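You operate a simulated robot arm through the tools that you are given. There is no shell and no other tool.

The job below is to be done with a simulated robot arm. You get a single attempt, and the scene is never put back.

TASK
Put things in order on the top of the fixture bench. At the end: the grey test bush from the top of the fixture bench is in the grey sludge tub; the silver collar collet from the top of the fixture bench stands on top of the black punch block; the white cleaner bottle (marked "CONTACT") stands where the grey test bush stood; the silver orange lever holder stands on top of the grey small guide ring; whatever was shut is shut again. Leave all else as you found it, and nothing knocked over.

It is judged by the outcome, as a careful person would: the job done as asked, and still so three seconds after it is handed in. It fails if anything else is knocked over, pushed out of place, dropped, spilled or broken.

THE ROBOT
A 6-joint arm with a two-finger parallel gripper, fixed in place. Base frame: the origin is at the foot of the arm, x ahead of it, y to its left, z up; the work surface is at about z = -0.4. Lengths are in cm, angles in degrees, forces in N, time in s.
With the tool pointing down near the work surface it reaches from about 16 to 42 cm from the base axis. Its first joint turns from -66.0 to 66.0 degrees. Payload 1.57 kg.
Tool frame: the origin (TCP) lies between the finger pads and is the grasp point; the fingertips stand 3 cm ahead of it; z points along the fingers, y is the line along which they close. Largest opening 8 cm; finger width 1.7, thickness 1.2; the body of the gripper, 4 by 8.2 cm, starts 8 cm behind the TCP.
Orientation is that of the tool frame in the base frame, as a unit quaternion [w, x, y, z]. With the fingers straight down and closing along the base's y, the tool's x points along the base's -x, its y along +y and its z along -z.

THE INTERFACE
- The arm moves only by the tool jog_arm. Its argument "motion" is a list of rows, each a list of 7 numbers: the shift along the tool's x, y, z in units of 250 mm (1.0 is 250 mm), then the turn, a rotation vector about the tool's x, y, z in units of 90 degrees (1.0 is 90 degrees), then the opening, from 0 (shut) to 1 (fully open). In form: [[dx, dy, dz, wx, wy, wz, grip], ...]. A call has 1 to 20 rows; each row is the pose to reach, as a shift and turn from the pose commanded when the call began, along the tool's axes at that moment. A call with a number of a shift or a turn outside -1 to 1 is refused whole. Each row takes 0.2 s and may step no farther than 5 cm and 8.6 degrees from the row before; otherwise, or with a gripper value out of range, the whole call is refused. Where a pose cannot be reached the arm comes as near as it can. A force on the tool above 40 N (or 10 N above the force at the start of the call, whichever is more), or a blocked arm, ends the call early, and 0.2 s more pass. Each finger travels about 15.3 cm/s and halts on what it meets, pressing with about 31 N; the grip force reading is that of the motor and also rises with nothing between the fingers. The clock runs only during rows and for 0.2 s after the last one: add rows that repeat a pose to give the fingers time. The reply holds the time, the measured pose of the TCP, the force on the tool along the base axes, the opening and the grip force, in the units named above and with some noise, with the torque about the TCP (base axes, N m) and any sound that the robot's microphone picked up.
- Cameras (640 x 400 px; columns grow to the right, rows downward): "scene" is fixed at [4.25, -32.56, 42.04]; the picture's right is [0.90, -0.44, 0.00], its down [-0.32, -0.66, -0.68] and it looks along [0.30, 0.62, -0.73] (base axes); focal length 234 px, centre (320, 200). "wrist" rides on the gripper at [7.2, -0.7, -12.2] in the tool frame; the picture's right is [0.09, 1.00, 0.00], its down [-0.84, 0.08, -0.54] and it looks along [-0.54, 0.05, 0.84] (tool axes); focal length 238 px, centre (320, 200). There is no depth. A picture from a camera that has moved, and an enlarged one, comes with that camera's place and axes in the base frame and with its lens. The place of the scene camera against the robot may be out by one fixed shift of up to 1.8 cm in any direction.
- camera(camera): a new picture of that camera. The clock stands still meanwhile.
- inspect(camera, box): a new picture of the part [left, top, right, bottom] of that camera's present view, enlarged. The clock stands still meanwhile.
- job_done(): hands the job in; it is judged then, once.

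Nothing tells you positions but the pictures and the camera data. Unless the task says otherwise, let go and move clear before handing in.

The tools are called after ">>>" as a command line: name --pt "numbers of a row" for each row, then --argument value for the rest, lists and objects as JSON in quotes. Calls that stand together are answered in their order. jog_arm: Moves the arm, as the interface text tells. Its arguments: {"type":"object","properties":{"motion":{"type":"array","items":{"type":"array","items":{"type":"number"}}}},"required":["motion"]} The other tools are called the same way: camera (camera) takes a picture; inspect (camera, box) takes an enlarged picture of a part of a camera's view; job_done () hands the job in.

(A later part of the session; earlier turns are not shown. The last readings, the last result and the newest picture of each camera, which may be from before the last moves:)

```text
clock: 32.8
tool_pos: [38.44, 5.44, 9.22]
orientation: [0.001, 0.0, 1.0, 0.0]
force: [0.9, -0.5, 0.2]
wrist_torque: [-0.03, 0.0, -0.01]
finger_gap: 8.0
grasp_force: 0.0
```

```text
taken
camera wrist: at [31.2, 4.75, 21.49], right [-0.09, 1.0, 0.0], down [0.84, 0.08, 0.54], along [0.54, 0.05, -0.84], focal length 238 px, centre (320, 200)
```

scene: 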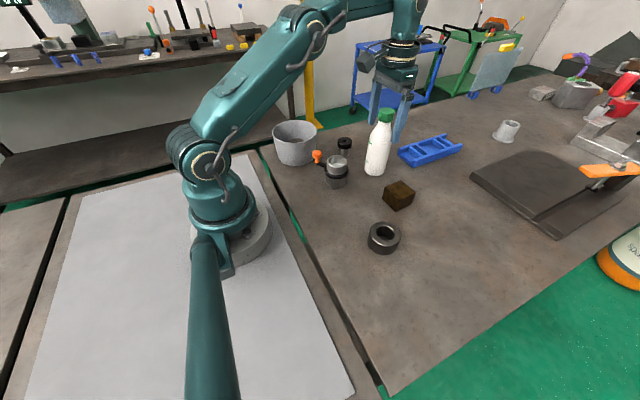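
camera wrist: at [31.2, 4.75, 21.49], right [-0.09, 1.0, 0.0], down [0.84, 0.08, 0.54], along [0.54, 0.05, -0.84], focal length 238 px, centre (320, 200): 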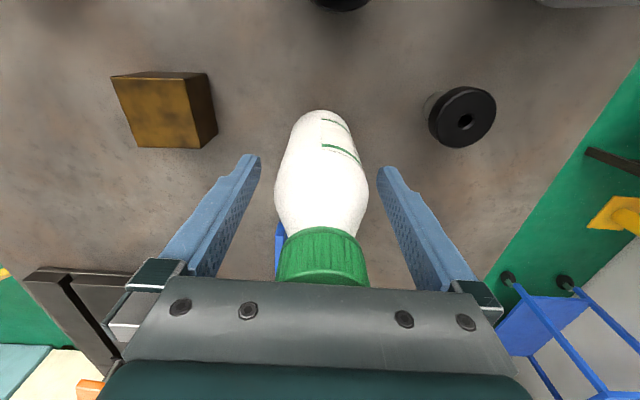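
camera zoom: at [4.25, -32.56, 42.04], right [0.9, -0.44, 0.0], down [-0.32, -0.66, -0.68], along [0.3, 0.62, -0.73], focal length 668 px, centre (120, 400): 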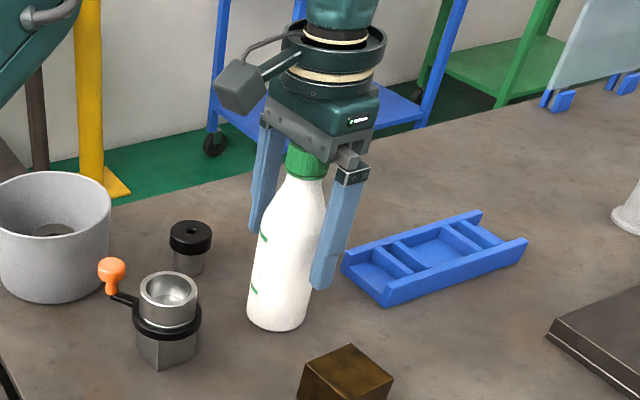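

The fingers straddle the bottle with the palm clear of the cap. Closing gently.

>>> jog_arm --pt "0 0 0 0 0 0 0.9" --pt "0 0 0 0 0 0 0.8" --pt "0 0 0 0 0 0 0.74" --pt "0 0 0 0 0 0 0.69" --pt "0 0 0 0 0 0 0.6" --pt "0 0 0 0 0 0 0" --pt "0 0 0 0 0 0 0"

>>> jog_arm --pt "0 0 -0.02 0 0 0 0" --pt "0 0 -0.04 0 0 0 0" --pt "0 0 -0.04 0 0 0 0"

>>> inspect --camera "scene" --box '[300, 60, 480, 200]'

```text
clock: 34.4
tool_pos: [38.42, 5.34, 9.23]
orientation: [0.0, 0.0, 1.0, 0.0]
force: [0.1, 0.2, 1.1]
wrist_torque: [0.01, 0.02, 0.02]
finger_gap: 5.39
grasp_force: 31.1
```

```text
clock: 35.2
tool_pos: [38.35, 5.43, 10.22]
orientation: [0.0, 0.0, 1.0, -0.001]
force: [0.9, 0.2, -2.3]
wrist_torque: [0.01, -0.02, -0.03]
finger_gap: 5.35
grasp_force: 30.8
```

```text
2.86 times, centred on (390, 130) of scene
camera zoom: at [4.25, -32.56, 42.04], right [0.9, -0.44, 0.0], down [-0.32, -0.66, -0.68], along [0.3, 0.62, -0.73], focal length 668 px, centre (120, 400)
```

zoom: 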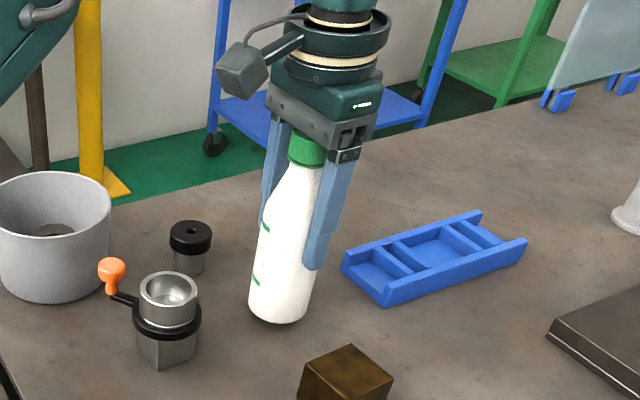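

The bottle is held upright. I'll raise it, then carry it over the ring and block toward the bush's old spot.

>>> jog_arm --pt "0 0 -0.05 0 0 0 0" --pt "0 0 -0.12 0 0 0 0" --pt "0 0 -0.18 0 0 0 0" --pt "0 0 -0.2 0 0 0 0" --pt "0 0 -0.2 0 0 0 0"

>>> jog_arm --pt "0.02 -0.042 0 0 0 0 0" --pt "0.06 -0.128 -0.01 0 0 0 0" --pt "0.11 -0.234 -0.02 0 0 0 0" --pt "0.16 -0.34 -0.03 0 0 0 0" --pt "0.21 -0.446 -0.04 0 0 0 0" --pt "0.26 -0.552 -0.04 0 0 0 0" --pt "0.3 -0.638 -0.04 0 0 0 0" --pt "0.32 -0.68 -0.04 0 0 0 0" --pt "0.32 -0.68 -0.04 0 0 0 0"

>>> camera --camera "scene"

```text
clock: 36.4
tool_pos: [38.27, 5.29, 15.23]
orientation: [0.001, 0.001, 1.0, 0.0]
force: [-0.6, 0.1, -2.8]
wrist_torque: [-0.02, 0.02, 0.04]
finger_gap: 5.39
grasp_force: 31.3
```

```text
clock: 38.4
tool_pos: [30.14, -11.5, 16.12]
orientation: [0.001, 0.0, 1.0, -0.001]
force: [0.2, -0.6, -2.2]
wrist_torque: [0.02, -0.01, -0.01]
finger_gap: 5.41
grasp_force: 31.5
```

```text
taken
```

scene: 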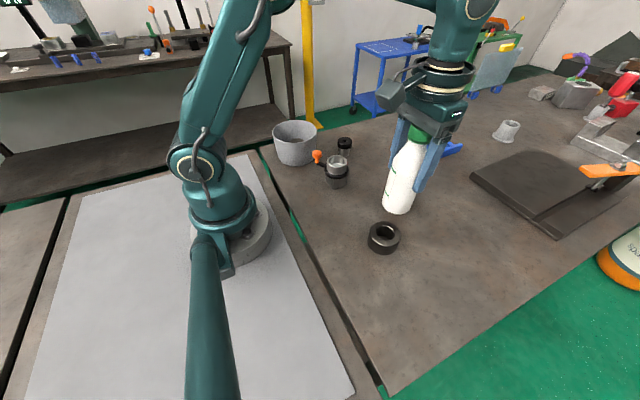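

>>> jog_arm --pt "0.02 -0.042 0 0 0 0 0" --pt "0.06 -0.128 0 0 0 0 0" --pt "0.11 -0.234 0 0 0 0 0" --pt "0.16 -0.34 0 0 0 0 0" --pt "0.21 -0.446 0 0 0 0 0" --pt "0.26 -0.56 0 0 0 0 0" --pt "0.3 -0.64 0 0 0 0 0" --pt "0.314 -0.68 0 0 0 0 0" --pt "0.314 -0.68 0 0 0 0 0" --pt "0.314 -0.68 0 0 0 0 0"

>>> camera --camera "scene"

>>> camera --camera "wrist"

```text
clock: 40.6
tool_pos: [22.31, -28.41, 16.15]
orientation: [0.0, -0.001, 1.0, 0.0]
force: [0.0, -0.5, -2.1]
wrist_torque: [0.0, 0.01, -0.03]
finger_gap: 5.38
grasp_force: 31.0
```

```text
taken
```

scene: 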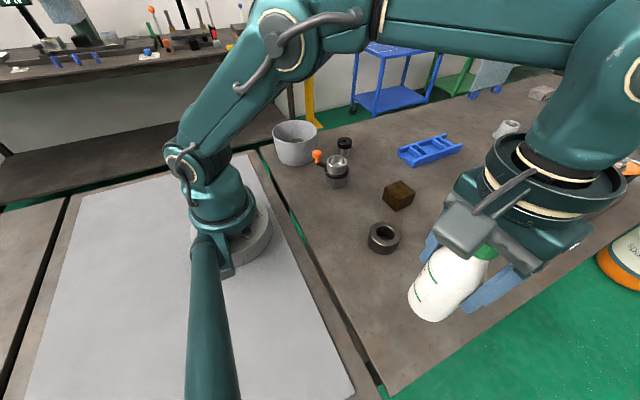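

```text
taken
camera wrist: at [15.17, -29.13, 28.44], right [-0.09, 1.0, 0.0], down [0.84, 0.08, 0.54], along [0.54, 0.05, -0.84], focal length 238 px, centre (320, 200)
```

wrist: 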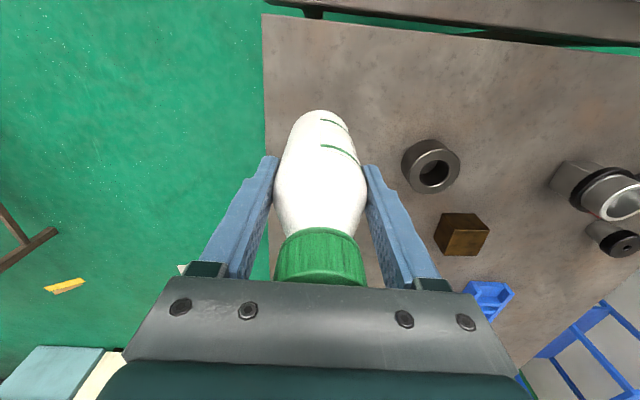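

The bottle is over the bush's old spot. I'll lower it close to the bench, then ease it down until it touches.

>>> jog_arm --pt "0 -0.005 0.06 0 0 0 0" --pt "0 -0.005 0.12 0 0 0 0" --pt "0 -0.005 0.18 0 0 0 0" --pt "0 -0.005 0.23 0 0 0 0" --pt "0 -0.005 0.256 0 0 0 0" --pt "0 -0.005 0.256 0 0 0 0"

>>> jog_arm --pt "0 0 0.006 0 0 0 0" --pt "0 0 0.01 0 0 0 0"

```text
clock: 42.0
tool_pos: [22.36, -28.64, 9.75]
orientation: [-0.001, 0.0, 1.0, 0.0]
force: [-0.3, -0.2, -1.4]
wrist_torque: [0.02, 0.0, -0.05]
finger_gap: 5.36
grasp_force: 31.3
```

```text
clock: 42.6
tool_pos: [22.49, -28.54, 9.54]
orientation: [-0.002, 0.0, 1.0, -0.001]
force: [-0.3, 0.8, -1.7]
wrist_torque: [0.01, 0.02, 0.03]
finger_gap: 5.36
grasp_force: 30.5
```

>>> jog_arm --pt "0 0 0.005 0 0 0 0" --pt "0 0 0.01 0 0 0 0"

```text
clock: 43.2
tool_pos: [22.56, -28.66, 9.34]
orientation: [0.0, 0.0, 1.0, 0.0]
force: [-1.0, 2.8, 4.5]
wrist_torque: [0.15, -0.01, 0.0]
finger_gap: 5.37
grasp_force: 31.3
```

The bottle has touched the bench. I'll open slowly and check that it stands before rising.

>>> jog_arm --pt "0 0 0.001 0 0 0 0" --pt "0 0 0.001 0 0 0 0.7" --pt "0 0 0.001 0 0 0 0.8" --pt "0 0 0.001 0 0 0 0.9" --pt "0 0 0.001 0 0 0 1" --pt "0 0 0.001 0 0 0 1"

>>> camera --camera "wrist"

>>> inspect --camera "scene" --box '[340, 200, 560, 380]'

```text
clock: 44.6
tool_pos: [22.51, -28.67, 9.28]
orientation: [0.0, 0.0, 1.0, -0.001]
force: [0.4, 0.3, -0.4]
wrist_torque: [0.0, -0.02, 0.04]
finger_gap: 8.0
grasp_force: 0.1
```

```text
taken
camera wrist: at [15.27, -29.3, 21.5], right [-0.09, 1.0, 0.0], down [0.84, 0.08, 0.54], along [0.54, 0.05, -0.84], focal length 238 px, centre (320, 200)
```

wrist: 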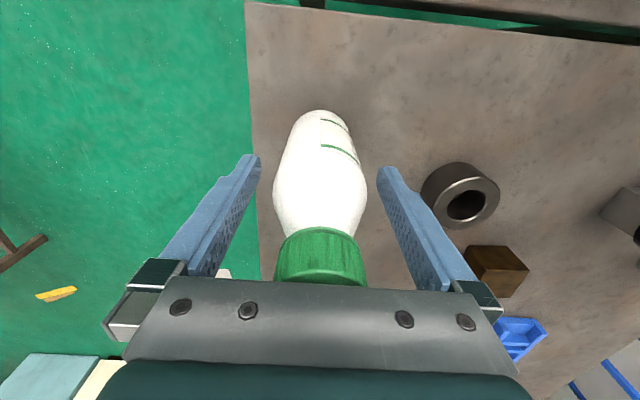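

```text
2.22 times, centred on (450, 290) of scene
camera zoom: at [4.25, -32.56, 42.04], right [0.9, -0.44, 0.0], down [-0.32, -0.66, -0.68], along [0.3, 0.62, -0.73], focal length 520 px, centre (31, 0)
```

zoom: 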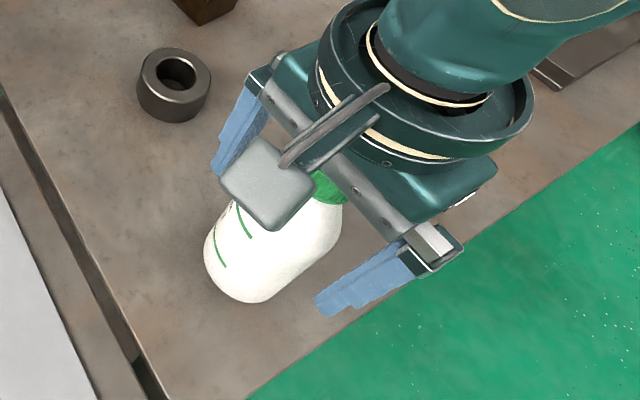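

The bottle is standing free. I'll rise, back off toward the base with the fingers still either side of it, then go toward the collet.

>>> jog_arm --pt "0 0 -0.05 0 0 0 1" --pt "0 0 -0.14 0 0 0 1" --pt "0 0 -0.24 0 0 0 1" --pt "0 0 -0.34 0 0 0 1" --pt "0 0 -0.38 0 0 0 1" --pt "0.08 0 -0.38 0 0 0 1" --pt "0.2 0 -0.38 0 0 0 1" --pt "0.28 0.06 -0.38 0 0 0 1" --pt "0.28 0.06 -0.38 0 0 0 1"

>>> camera --camera "wrist"

>>> camera --camera "scene"

```text
clock: 46.6
tool_pos: [15.29, -27.19, 18.71]
orientation: [-0.001, -0.001, 1.0, 0.0]
force: [0.3, 0.1, -0.7]
wrist_torque: [-0.03, 0.01, -0.01]
finger_gap: 7.98
grasp_force: 0.0
```

```text
taken
camera wrist: at [8.15, -27.8, 30.99], right [-0.09, 1.0, 0.0], down [0.84, 0.08, 0.54], along [0.54, 0.05, -0.84], focal length 238 px, centre (320, 200)
```

wrist: 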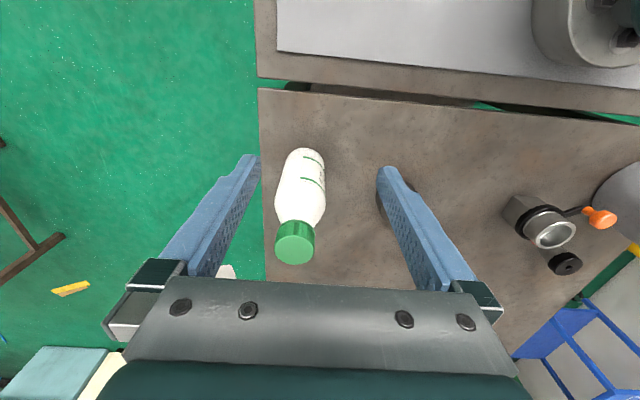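

```text
taken
```

scene: 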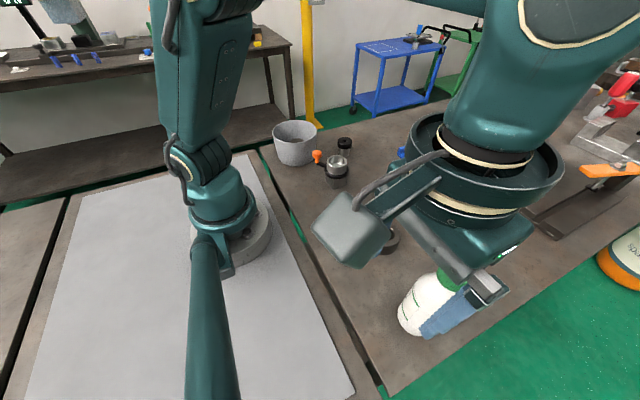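

The bottle stands in the bush's spot. Now to the collet.

>>> jog_arm --pt "0 0.1 0 0 0 0 1" --pt "0 0.25 0 0 0 0 1" --pt "-0.03 0.41 0 0 0 0 1" --pt "-0.08 0.57 0 0 0 0 1" --pt "-0.13 0.73 0 0 0 0 1" --pt "-0.188 0.888 0 0 0 0 1"

>>> jog_arm --pt "-0.09 0.14 0.01 0 0 0 1" --pt "-0.18 0.28 0.03 0 0 0 1" --pt "-0.27 0.42 0.06 0 0 0 1" --pt "-0.36 0.56 0.09 0 0 0 1" --pt "-0.45 0.7 0.12 0 0 0 1" --pt "-0.52 0.82 0.16 0 0 0 1" --pt "-0.52 0.82 0.16 0 0 0 1"

>>> camera --camera "wrist"

>>> inspect --camera "wrist" --box '[260, 90, 380, 200]'

```text
clock: 48.0
tool_pos: [20.12, -5.04, 18.83]
orientation: [0.0, 0.0, 1.0, 0.0]
force: [-0.9, 0.0, 1.2]
wrist_torque: [-0.02, -0.01, 0.0]
finger_gap: 8.01
grasp_force: 0.0
```

```text
clock: 49.6
tool_pos: [33.41, 15.52, 14.7]
orientation: [0.0, 0.0, 1.0, 0.0]
force: [-0.1, 0.2, -0.1]
wrist_torque: [-0.01, -0.01, -0.04]
finger_gap: 7.99
grasp_force: 0.1
```

```text
taken
camera wrist: at [26.14, 14.85, 26.94], right [-0.09, 1.0, 0.0], down [0.84, 0.08, 0.54], along [0.54, 0.05, -0.84], focal length 238 px, centre (320, 200)
```

wrist: 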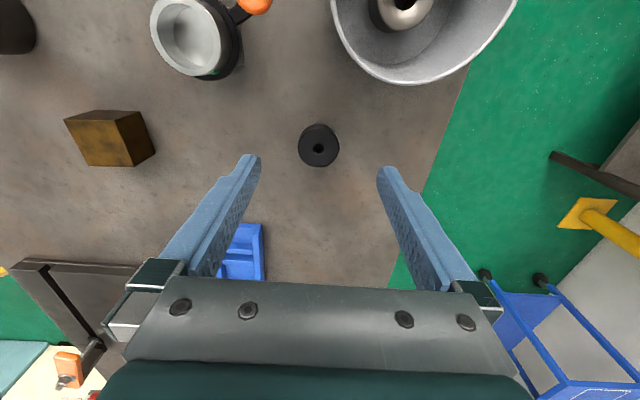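

```text
3.64 times, centred on (320, 145) of wrist
camera zoom: at [26.14, 14.85, 26.94], right [-0.09, 1.0, 0.0], down [0.84, 0.08, 0.54], along [0.54, 0.05, -0.84], focal length 867 px, centre (320, 400)
```

zoom: 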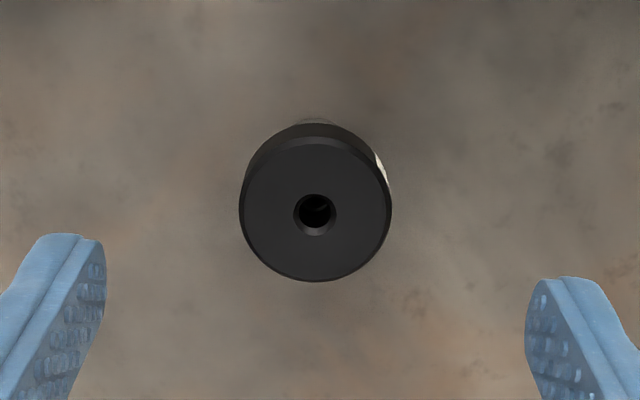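

The collet centre is at (34.6, 15.5). I'll go down around its collar.

>>> jog_arm --pt "-0.048 0 0.06 0 0 0 1" --pt "-0.048 0 0.16 0 0 0 1" --pt "-0.048 0 0.26 0 0 0 1" --pt "-0.048 0 0.36 0 0 0 1" --pt "-0.048 0 0.42 0 0 0 1" --pt "-0.048 0 0.448 0 0 0 1" --pt "-0.048 0 0.448 0 0 0 1"

>>> camera --camera "wrist"

>>> inspect --camera "scene" --box '[300, 90, 420, 190]'

```text
clock: 51.2
tool_pos: [34.46, 15.42, 3.55]
orientation: [0.0, -0.001, 1.0, 0.0]
force: [-0.1, -0.8, -0.8]
wrist_torque: [-0.01, 0.02, 0.01]
finger_gap: 8.02
grasp_force: 0.1
```

```text
taken
camera wrist: at [27.26, 14.84, 15.77], right [-0.09, 1.0, 0.0], down [0.84, 0.08, 0.54], along [0.54, 0.05, -0.84], focal length 238 px, centre (320, 200)
```

wrist: 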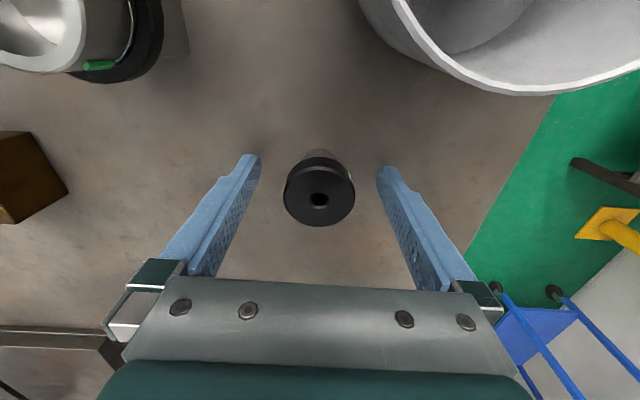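

```text
4.00 times, centred on (360, 140) of scene
camera zoom: at [4.25, -32.56, 42.04], right [0.9, -0.44, 0.0], down [-0.32, -0.66, -0.68], along [0.3, 0.62, -0.73], focal length 936 px, centre (160, 440)
```

zoom: 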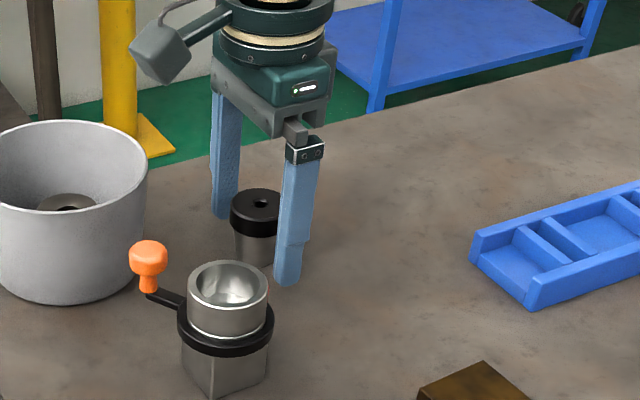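

>>> jog_arm --pt "0.006 0 0.006 0 0 0 1" --pt "0.006 0 0.006 0 0 0 0.8" --pt "0.006 0 0.006 0 0 0 0.65" --pt "0.006 0 0.006 0 0 0 0.56" --pt "0.006 0 0.006 0 0 0 0.4" --pt "0.006 0 0.006 0 0 0 0" --pt "0.006 0 0.006 0 0 0 0"

>>> jog_arm --pt "0 0 -0.02 0 0 0 0" --pt "0 0 -0.06 0 0 0 0" --pt "0 0 -0.14 0 0 0 0" --pt "0 0 -0.24 0 0 0 0" --pt "0 0 -0.36 0 0 0 0" --pt "0 0 -0.4 0 0 0 0" --pt "0 0 -0.4 0 0 0 0"

>>> camera --camera "wrist"

>>> inspect --camera "scene" --box '[300, 60, 420, 190]'

```text
clock: 52.8
tool_pos: [34.39, 15.41, 3.41]
orientation: [0.001, -0.001, 1.0, 0.0]
force: [-0.5, -1.0, 2.4]
wrist_torque: [0.0, 0.01, 0.01]
finger_gap: 3.93
grasp_force: 30.9
```

```text
clock: 54.4
tool_pos: [34.38, 15.53, 13.49]
orientation: [-0.001, 0.0, 1.0, 0.0]
force: [-0.6, 0.8, -0.6]
wrist_torque: [0.0, -0.02, -0.04]
finger_gap: 3.92
grasp_force: 31.0
```

```text
taken
camera wrist: at [27.14, 14.93, 25.78], right [-0.09, 1.0, 0.0], down [0.84, 0.08, 0.54], along [0.54, 0.05, -0.84], focal length 238 px, centre (320, 200)
```

wrist: 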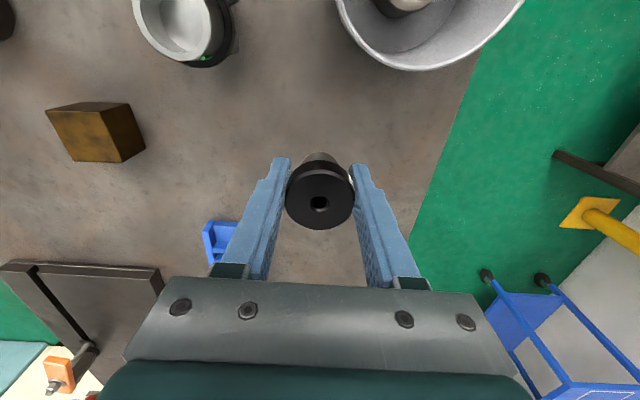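

```text
3.08 times, centred on (360, 125) of scene
camera zoom: at [4.25, -32.56, 42.04], right [0.9, -0.44, 0.0], down [-0.32, -0.66, -0.68], along [0.3, 0.62, -0.73], focal length 720 px, centre (197, 431)
```

zoom: 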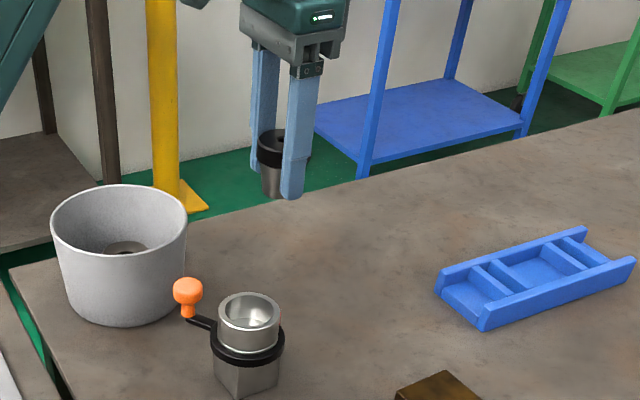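

The collet is held upright. I'll carry it over to above the block.

>>> jog_arm --pt "-0.004 -0.04 0 0 0 0 0" --pt "-0.01 -0.12 0 0 0 0 0" --pt "-0.03 -0.26 0 0 0 0 0" --pt "-0.04 -0.4 0 0 0 0 0" --pt "-0.06 -0.54 0 0 0 0 0" --pt "-0.07 -0.68 0 0 0 0 0" --pt "-0.08 -0.79 0 0 0 0 0" --pt "-0.086 -0.86 0 0 0 0 0" --pt "-0.086 -0.88 0 0 0 0 0" --pt "-0.086 -0.88 0 0 0 0 0"

>>> camera --camera "wrist"

>>> inspect --camera "wrist" --box '[250, 90, 390, 220]'

```text
clock: 56.6
tool_pos: [36.43, -6.58, 13.5]
orientation: [0.0, 0.0, 1.0, 0.0]
force: [-0.1, -0.2, -1.4]
wrist_torque: [0.01, -0.04, 0.0]
finger_gap: 3.91
grasp_force: 30.8
```

```text
taken
camera wrist: at [29.23, -7.21, 25.74], right [-0.09, 1.0, 0.0], down [0.84, 0.08, 0.54], along [0.54, 0.05, -0.84], focal length 238 px, centre (320, 200)
```

wrist: 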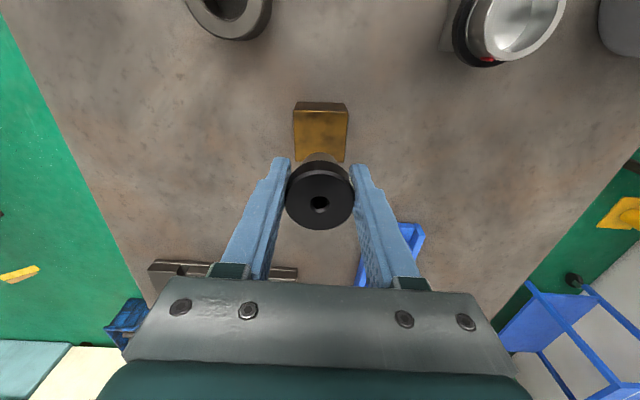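

```text
3.08 times, centred on (320, 155) of wrist
camera zoom: at [29.23, -7.21, 25.74], right [-0.09, 1.0, 0.0], down [0.84, 0.08, 0.54], along [0.54, 0.05, -0.84], focal length 733 px, centre (320, 338)
```

zoom: 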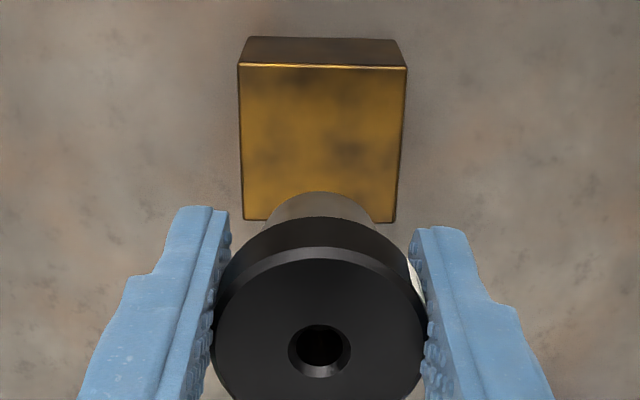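

The block's top centre is confirmed at (36.5, -6.5), directly below. I'll lower the collet onto it.

>>> jog_arm --pt "-0.002 0.002 0.06 0 0 0 0" --pt "-0.002 0.002 0.12 0 0 0 0" --pt "-0.002 0.002 0.17 0 0 0 0" --pt "-0.002 0.002 0.205 0 0 0 0" --pt "-0.002 0.002 0.22 0 0 0 0" --pt "-0.002 0.002 0.22 0 0 0 0"

>>> inspect --camera "scene" --box '[340, 120, 460, 220]'

>>> jog_arm --pt "0 0 0.006 0 0 0 0" --pt "0 0 0.012 0 0 0 0"

```text
clock: 58.0
tool_pos: [36.34, -6.49, 7.67]
orientation: [0.001, 0.001, 1.0, 0.001]
force: [0.5, 0.5, -0.6]
wrist_torque: [-0.03, 0.03, -0.01]
finger_gap: 3.95
grasp_force: 31.2
```

```text
4.00 times, centred on (400, 170) of scene
camera zoom: at [4.25, -32.56, 42.04], right [0.9, -0.44, 0.0], down [-0.32, -0.66, -0.68], along [0.3, 0.62, -0.73], focal length 936 px, centre (0, 320)
```

zoom: 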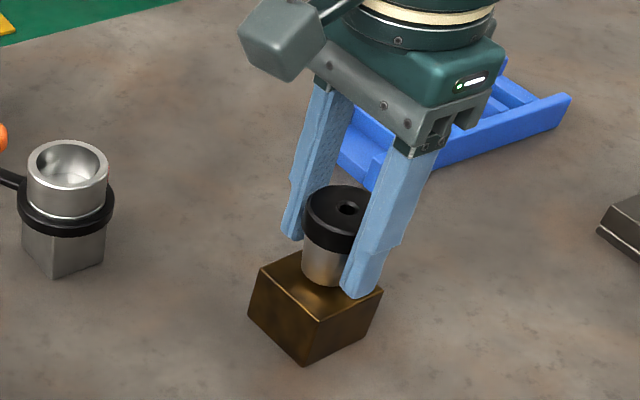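

```text
clock: 58.6
tool_pos: [36.46, -6.32, 7.61]
orientation: [0.0, 0.0, 1.0, 0.0]
force: [0.0, -0.5, -1.2]
wrist_torque: [0.0, 0.04, 0.0]
finger_gap: 3.93
grasp_force: 30.6
```

>>> jog_arm --pt "0 0 0.004 0 0 0 0" --pt "0 0 0.008 0 0 0 0"

```text
clock: 59.2
tool_pos: [36.45, -6.44, 7.44]
orientation: [0.0, 0.001, 1.0, 0.001]
force: [-3.2, 0.4, 8.5]
wrist_torque: [0.07, 0.09, 0.01]
finger_gap: 3.95
grasp_force: 31.0
```

The collet has touched the block. I'll ease off very slightly, then open slowly.

>>> jog_arm --pt "0 0 -0.002 0 0 0 0" --pt "0 0 -0.002 0 0 0 0.51" --pt "0 0 -0.002 0 0 0 0.56" --pt "0 0 -0.002 0 0 0 0.65" --pt "0 0 -0.002 0 0 0 0.8" --pt "0 0 -0.002 0 0 0 0.8"

>>> inspect --camera "scene" --box '[340, 120, 460, 220]'

>>> camera --camera "wrist"

```text
clock: 60.6
tool_pos: [36.31, -6.37, 7.37]
orientation: [0.0, 0.0, 1.0, 0.0]
force: [0.2, -0.1, 0.2]
wrist_torque: [-0.02, 0.02, 0.01]
finger_gap: 6.42
grasp_force: 0.2
```

```text
4.00 times, centred on (400, 170) of scene
camera zoom: at [4.25, -32.56, 42.04], right [0.9, -0.44, 0.0], down [-0.32, -0.66, -0.68], along [0.3, 0.62, -0.73], focal length 936 px, centre (0, 320)
```

zoom: 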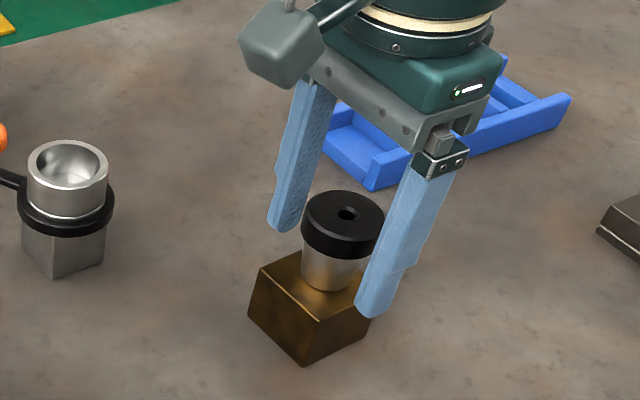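

```text
taken
camera wrist: at [29.23, -7.07, 19.71], right [-0.09, 1.0, 0.0], down [0.84, 0.08, 0.54], along [0.54, 0.05, -0.84], focal length 238 px, centre (320, 200)
```

wrist: 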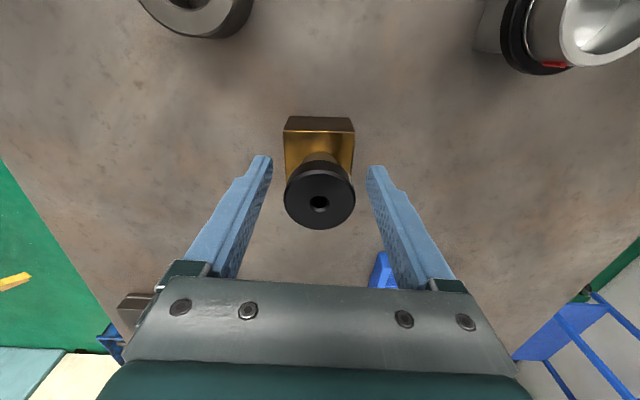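

The collet stands on the block. I'll rise clear and go look closely at the holder, including the small coloured mark on it.

>>> jog_arm --pt "0 0 -0.05 0 0 0 0.8" --pt "0 0 -0.14 0 0 0 0.8" --pt "0 0 -0.26 0 0 0 0.8" --pt "0 0 -0.36 0 0 0 0.8" --pt "0.02 0.04 -0.36 0 0 0 1" --pt "0.12 0.14 -0.36 0 0 0 1" --pt "0.22 0.26 -0.36 0 0 0 1" --pt "0.32 0.38 -0.36 0 0 0 1" --pt "0.4 0.47 -0.36 0 0 0 1" --pt "0.4 0.475 -0.36 0 0 0 1"

>>> camera --camera "wrist"

>>> inspect --camera "wrist" --box '[250, 90, 400, 220]'

>>> inspect --camera "scene" --box '[310, 140, 420, 220]'

```text
clock: 62.8
tool_pos: [26.43, 5.49, 16.32]
orientation: [0.0, -0.001, 1.0, 0.0]
force: [-0.2, 0.5, 0.5]
wrist_torque: [-0.01, 0.01, -0.02]
finger_gap: 7.99
grasp_force: 0.1
```

```text
taken
camera wrist: at [19.25, 4.82, 28.61], right [-0.09, 1.0, 0.0], down [0.84, 0.08, 0.54], along [0.54, 0.05, -0.84], focal length 238 px, centre (320, 200)
```

wrist: 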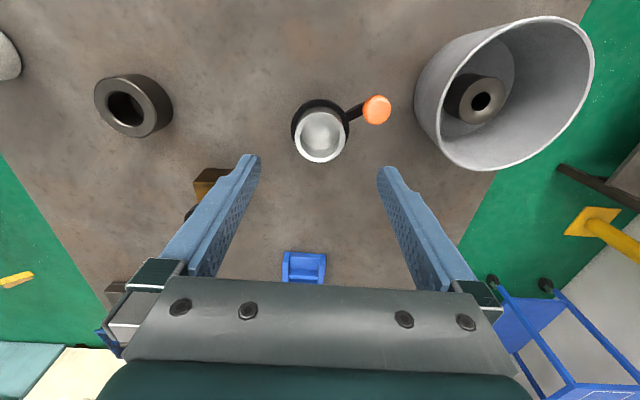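

```text
3.08 times, centred on (325, 155) of wrist
camera zoom: at [19.25, 4.82, 28.61], right [-0.09, 1.0, 0.0], down [0.84, 0.08, 0.54], along [0.54, 0.05, -0.84], focal length 733 px, centre (305, 338)
```

zoom: 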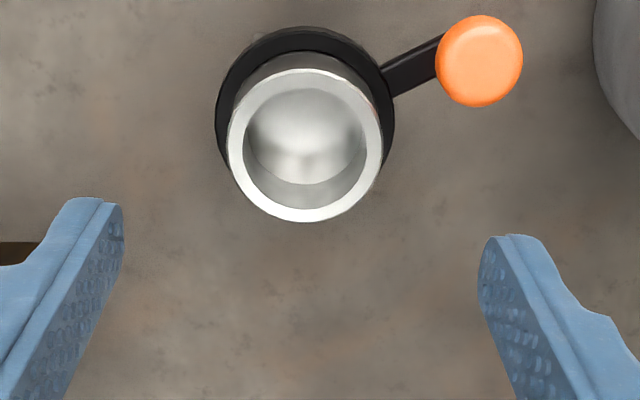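

```text
5.00 times, centred on (365, 180) of scene
camera zoom: at [4.24, -32.56, 42.04], right [0.9, -0.44, 0.0], down [-0.32, -0.66, -0.68], along [0.3, 0.62, -0.73], focal length 1169 px, centre (95, 300)
```

zoom: 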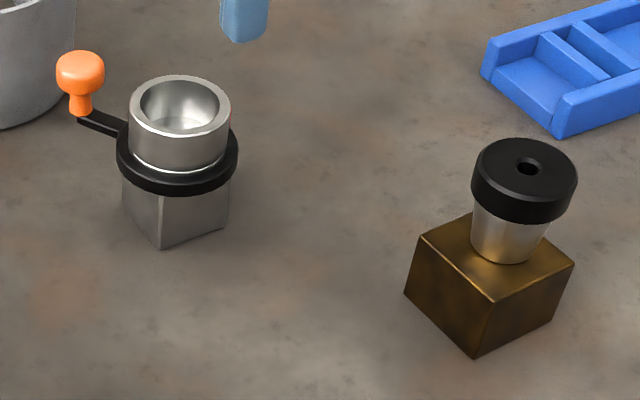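

The cup centre is at (26.5, 5.5), with the lever pointing away to the left and back. I'll come down around the cup only, fingertips above the black ring, and leave the lever alone.

>>> jog_arm --pt "-0.006 0 0.08 0 0 0 0.95" --pt "-0.006 0 0.16 0 0 0 0.9" --pt "-0.006 0 0.24 0 0 0 0.85" --pt "-0.006 0 0.3 0 0 0 0.85" --pt "-0.006 0 0.34 0 0 0 0.85" --pt "-0.006 0 0.34 0 0 0 0.85"

>>> camera --camera "wrist"

>>> inspect --camera "scene" --box '[290, 110, 390, 200]'

```text
clock: 64.2
tool_pos: [26.63, 5.48, 7.79]
orientation: [0.0, 0.0, 1.0, -0.001]
force: [-0.1, -0.9, 0.3]
wrist_torque: [-0.01, -0.01, 0.0]
finger_gap: 6.79
grasp_force: 0.0
```

```text
taken
camera wrist: at [19.43, 4.78, 20.07], right [-0.09, 1.0, 0.0], down [0.84, 0.08, 0.54], along [0.54, 0.05, -0.84], focal length 238 px, centre (320, 200)
```

wrist: 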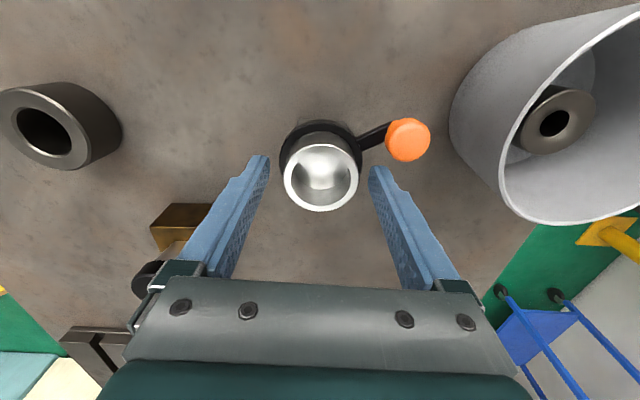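

```text
4.44 times, centred on (340, 155) of scene
camera zoom: at [4.25, -32.56, 42.04], right [0.9, -0.44, 0.0], down [-0.32, -0.66, -0.68], along [0.3, 0.62, -0.73], focal length 1040 px, centre (231, 400)
```

zoom: 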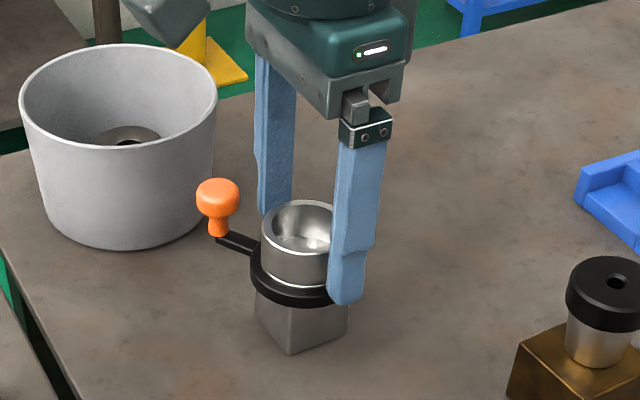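

>>> jog_arm --pt "0.008 0 0.002 0 0 0 0.85" --pt "0.008 0 0.002 0 0 0 0.75" --pt "0.008 0 0.002 0 0 0 0.68" --pt "0.008 0 0.002 0 0 0 0.63" --pt "0.008 0 0.002 0 0 0 0.6" --pt "0.008 0 0.002 0 0 0 0.4" --pt "0.008 0 0.002 0 0 0 0" --pt "0.008 0 0.002 0 0 0 0"

>>> inspect --camera "scene" --box '[290, 110, 390, 200]'

```text
clock: 66.0
tool_pos: [26.47, 5.49, 7.79]
orientation: [0.0, 0.0, 1.0, 0.0]
force: [-0.5, 1.2, 0.9]
wrist_torque: [0.04, -0.09, -0.02]
finger_gap: 4.74
grasp_force: 31.1
```

```text
4.44 times, centred on (340, 155) of scene
camera zoom: at [4.25, -32.56, 42.04], right [0.9, -0.44, 0.0], down [-0.32, -0.66, -0.68], along [0.3, 0.62, -0.73], focal length 1040 px, centre (231, 400)
```

zoom: 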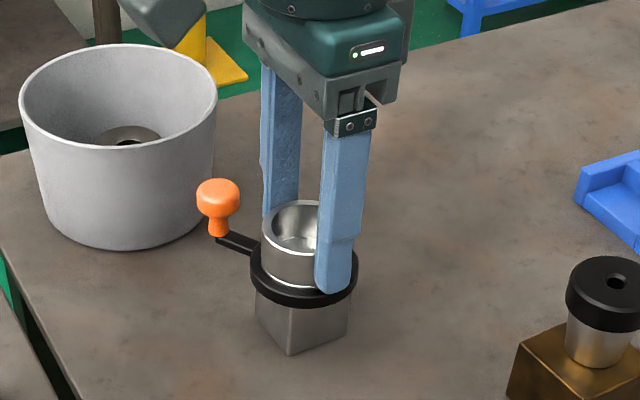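

The grip is on the cup, with a gap of 4.74 cm. I'll do a short test lift.

>>> jog_arm --pt "0 0 -0.015 0 0 0 0" --pt "0 0 -0.03 0 0 0 0" --pt "0 0 -0.05 0 0 0 0" --pt "0 0 -0.05 0 0 0 0"

>>> inspect --camera "scene" --box '[290, 110, 390, 200]'

>>> camera --camera "wrist"

```text
clock: 67.0
tool_pos: [26.44, 5.48, 9.17]
orientation: [0.0, 0.0, 1.0, 0.0]
force: [-0.2, 0.1, -5.0]
wrist_torque: [-0.03, 0.0, 0.0]
finger_gap: 4.75
grasp_force: 30.8
```

```text
4.44 times, centred on (340, 155) of scene
camera zoom: at [4.25, -32.56, 42.04], right [0.9, -0.44, 0.0], down [-0.32, -0.66, -0.68], along [0.3, 0.62, -0.73], focal length 1040 px, centre (231, 400)
```

zoom: 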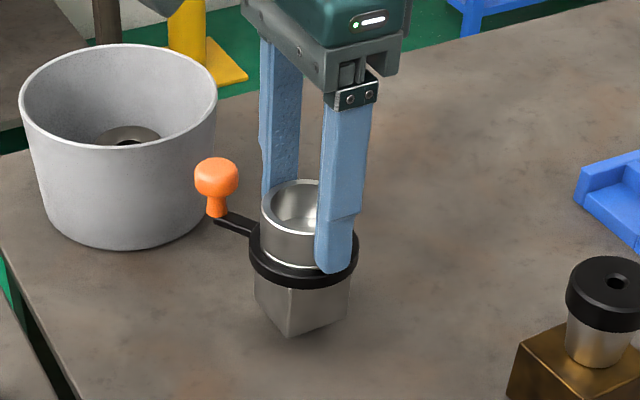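

```text
taken
camera wrist: at [19.21, 4.87, 21.4], right [-0.09, 1.0, 0.0], down [0.84, 0.08, 0.54], along [0.54, 0.05, -0.84], focal length 238 px, centre (320, 200)
```

wrist: 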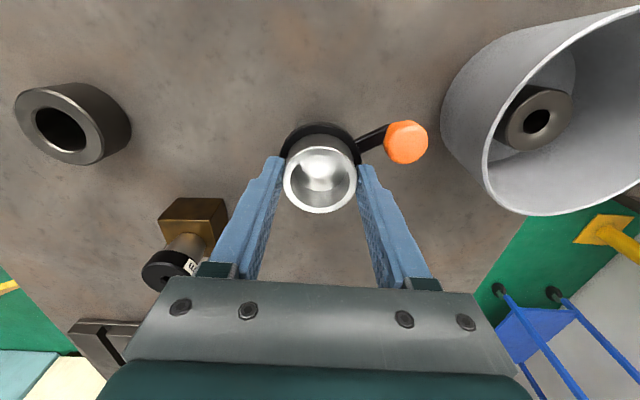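

The whole holder lifts level. I'll raise it and carry it over to the guide ring.

>>> jog_arm --pt "0 0 -0.05 0 0 0 0" --pt "0 0 -0.12 0 0 0 0" --pt "0 0 -0.2 0 0 0 0" --pt "0 0 -0.26 0 0 0 0" --pt "0 0 -0.29 0 0 0 0" --pt "0 0 -0.29 0 0 0 0"

>>> jog_arm --pt "0 -0.03 0 0 0 0 0" --pt "0 -0.1 0 0 0 0 0" --pt "0 -0.2 0 0 0 0 0" --pt "0 -0.32 0 0 0 0 0" --pt "0 -0.44 0 0 0 0 0" --pt "0 -0.56 0 0 0 0 0" --pt "0 -0.66 0 0 0 0 0" --pt "0 -0.74 0 0 0 0 0" --pt "0.008 -0.79 0 0 0 0 0" --pt "0.008 -0.8 0 0 0 0 0" --pt "0.008 -0.8 0 0 0 0 0"

>>> camera --camera "wrist"

>>> inspect --camera "scene" --box '[340, 150, 480, 260]'

```text
clock: 68.4
tool_pos: [26.56, 5.4, 16.27]
orientation: [0.0, 0.0, 1.0, 0.0]
force: [-0.3, -0.2, -4.8]
wrist_torque: [-0.03, -0.01, 0.02]
finger_gap: 4.74
grasp_force: 30.6
```

```text
clock: 70.8
tool_pos: [26.07, -14.42, 16.39]
orientation: [0.0, 0.0, 1.0, 0.0]
force: [0.1, -0.3, -4.5]
wrist_torque: [-0.05, -0.02, 0.01]
finger_gap: 4.76
grasp_force: 30.8
```

```text
taken
camera wrist: at [18.97, -15.13, 28.66], right [-0.09, 1.0, 0.0], down [0.84, 0.08, 0.54], along [0.54, 0.05, -0.84], focal length 238 px, centre (320, 200)
```

wrist: 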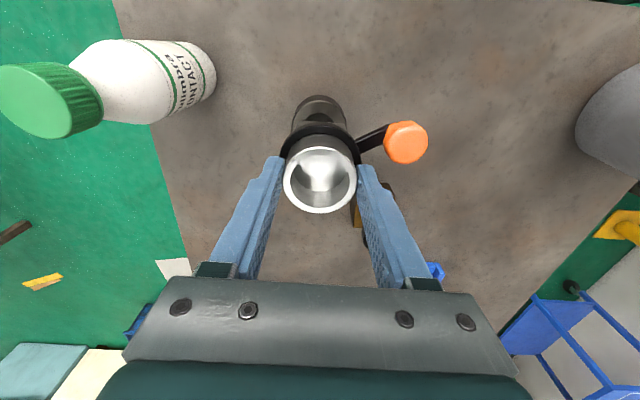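

```text
3.64 times, centred on (410, 205) of scene
camera zoom: at [4.25, -32.57, 42.04], right [0.9, -0.44, 0.0], down [-0.32, -0.66, -0.68], along [0.3, 0.62, -0.73], focal length 850 px, centre (-7, 182)
```

zoom: 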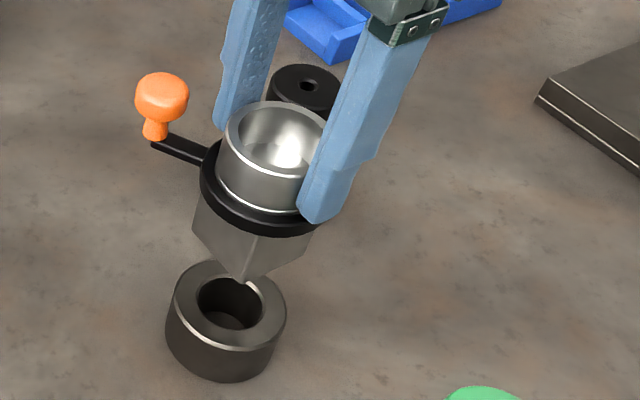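

>>> inspect --camera "wrist" --box '[270, 80, 370, 180]'

```text
4.00 times, centred on (320, 130) of wrist
camera zoom: at [18.97, -15.13, 28.66], right [-0.09, 1.0, 0.0], down [0.84, 0.08, 0.54], along [0.54, 0.05, -0.84], focal length 953 px, centre (320, 480)
```

zoom: 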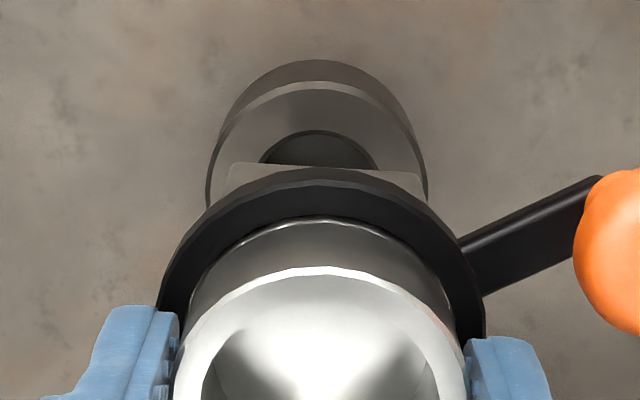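

The holder is lined up over the ring to within about 0.15 cm. I'll lower it close, then ease it into contact.

>>> jog_arm --pt "-0.005 0 0.05 0 0 0 0" --pt "-0.005 0 0.1 0 0 0 0" --pt "-0.005 0 0.14 0 0 0 0" --pt "-0.005 0 0.165 0 0 0 0" --pt "-0.005 0 0.175 0 0 0 0" --pt "-0.005 0 0.175 0 0 0 0"

>>> inspect --camera "scene" --box '[340, 170, 440, 270]'

>>> inspect --camera "wrist" --box '[270, 80, 370, 180]'

```text
clock: 72.2
tool_pos: [26.23, -14.49, 11.94]
orientation: [0.001, 0.001, 1.0, -0.001]
force: [0.6, 1.2, -4.8]
wrist_torque: [-0.01, 0.0, 0.02]
finger_gap: 4.73
grasp_force: 31.1
```

```text
4.00 times, centred on (390, 220) of scene
camera zoom: at [4.25, -32.56, 42.04], right [0.9, -0.44, 0.0], down [-0.32, -0.66, -0.68], along [0.3, 0.62, -0.73], focal length 936 px, centre (40, 120)
```

zoom: 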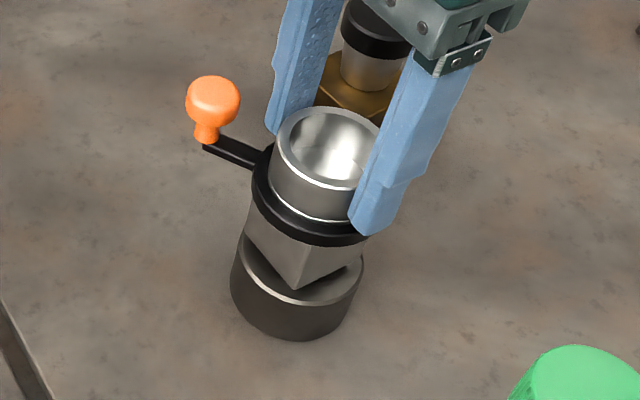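

```text
4.00 times, centred on (320, 130) of wrist
camera zoom: at [18.99, -15.17, 24.27], right [-0.09, 1.0, 0.0], down [0.84, 0.08, 0.54], along [0.54, 0.05, -0.84], focal length 953 px, centre (320, 480)
```

zoom: 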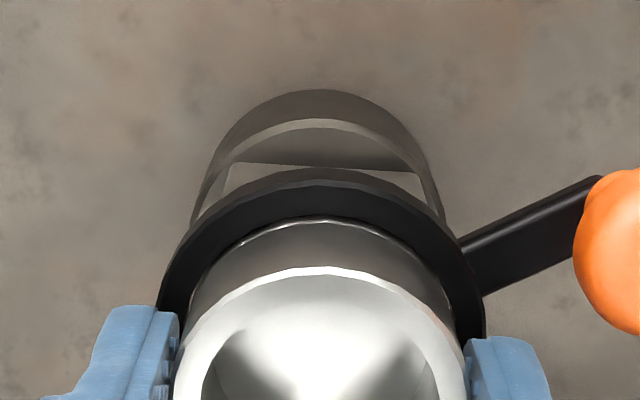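

>>> jog_arm --pt "-0.003 0 0.006 0 0 0 0" --pt "-0.003 0 0.012 0 0 0 0"

>>> jog_arm --pt "0 0 0.004 0 0 0 0" --pt "0 0 0.007 0 0 0 0"

```text
clock: 72.8
tool_pos: [26.34, -14.45, 11.8]
orientation: [0.0, -0.001, 1.0, 0.0]
force: [-0.3, -0.4, -4.7]
wrist_torque: [-0.03, 0.01, 0.03]
finger_gap: 4.76
grasp_force: 31.2
```

```text
clock: 73.4
tool_pos: [26.33, -14.55, 11.53]
orientation: [0.0, 0.0, 1.0, 0.001]
force: [0.6, 0.1, -4.8]
wrist_torque: [-0.03, -0.01, -0.02]
finger_gap: 4.77
grasp_force: 30.8
```

>>> jog_arm --pt "0 0 0.003 0 0 0 0" --pt "0 0 0.006 0 0 0 0"

```text
clock: 74.0
tool_pos: [26.52, -14.56, 11.42]
orientation: [0.0, 0.0, 1.0, -0.001]
force: [0.5, 0.2, -4.1]
wrist_torque: [-0.05, 0.01, 0.0]
finger_gap: 4.75
grasp_force: 30.7
```

>>> jog_arm --pt "0 0 0.003 0 0 0 0" --pt "0 0 0.006 0 0 0 0"

```text
clock: 74.6
tool_pos: [26.35, -14.46, 11.28]
orientation: [0.0, 0.001, 1.0, 0.0]
force: [-0.5, 0.6, 2.2]
wrist_torque: [0.13, 0.17, 0.0]
finger_gap: 4.74
grasp_force: 30.5
```

The holder has touched the ring. I'll release slowly.

>>> jog_arm --pt "0 0 0.001 0 0 0 0.5" --pt "0 0 0.001 0 0 0 0.61" --pt "0 0 0.001 0 0 0 0.66" --pt "0 0 0.001 0 0 0 0.75" --pt "0 0 0.001 0 0 0 0.85" --pt "0 0 0.001 0 0 0 0.85"

>>> inspect --camera "scene" --box '[340, 170, 440, 270]'

>>> camera --camera "wrist"

```text
clock: 76.0
tool_pos: [26.42, -14.64, 11.27]
orientation: [0.0, 0.0, 1.0, -0.001]
force: [0.6, 0.3, 0.9]
wrist_torque: [0.01, 0.0, -0.01]
finger_gap: 6.81
grasp_force: 0.1
```

```text
4.00 times, centred on (390, 220) of scene
camera zoom: at [4.25, -32.56, 42.04], right [0.9, -0.44, 0.0], down [-0.32, -0.66, -0.68], along [0.3, 0.62, -0.73], focal length 936 px, centre (40, 120)
```

zoom: 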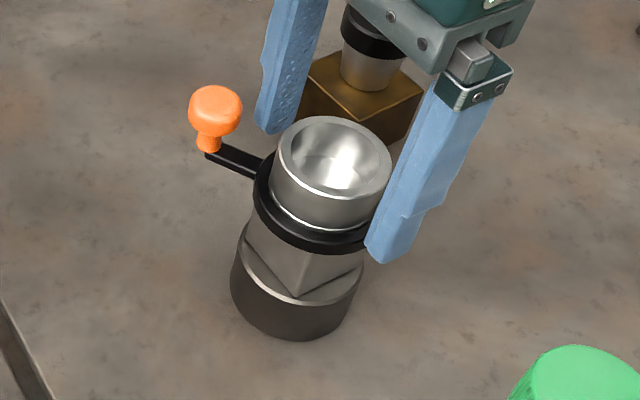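

```text
taken
camera wrist: at [19.21, -15.22, 23.54], right [-0.09, 1.0, 0.0], down [0.84, 0.08, 0.54], along [0.54, 0.05, -0.84], focal length 238 px, centre (320, 200)
```

wrist: 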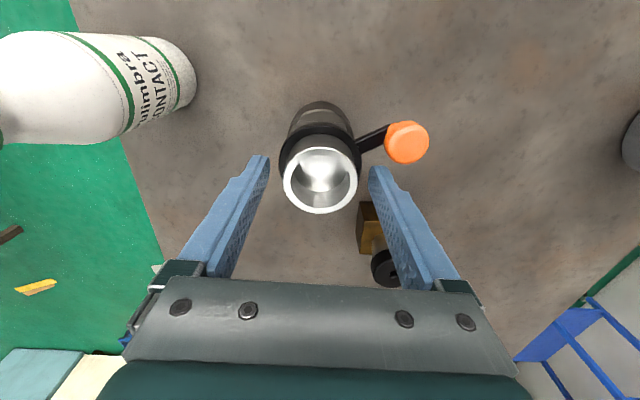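

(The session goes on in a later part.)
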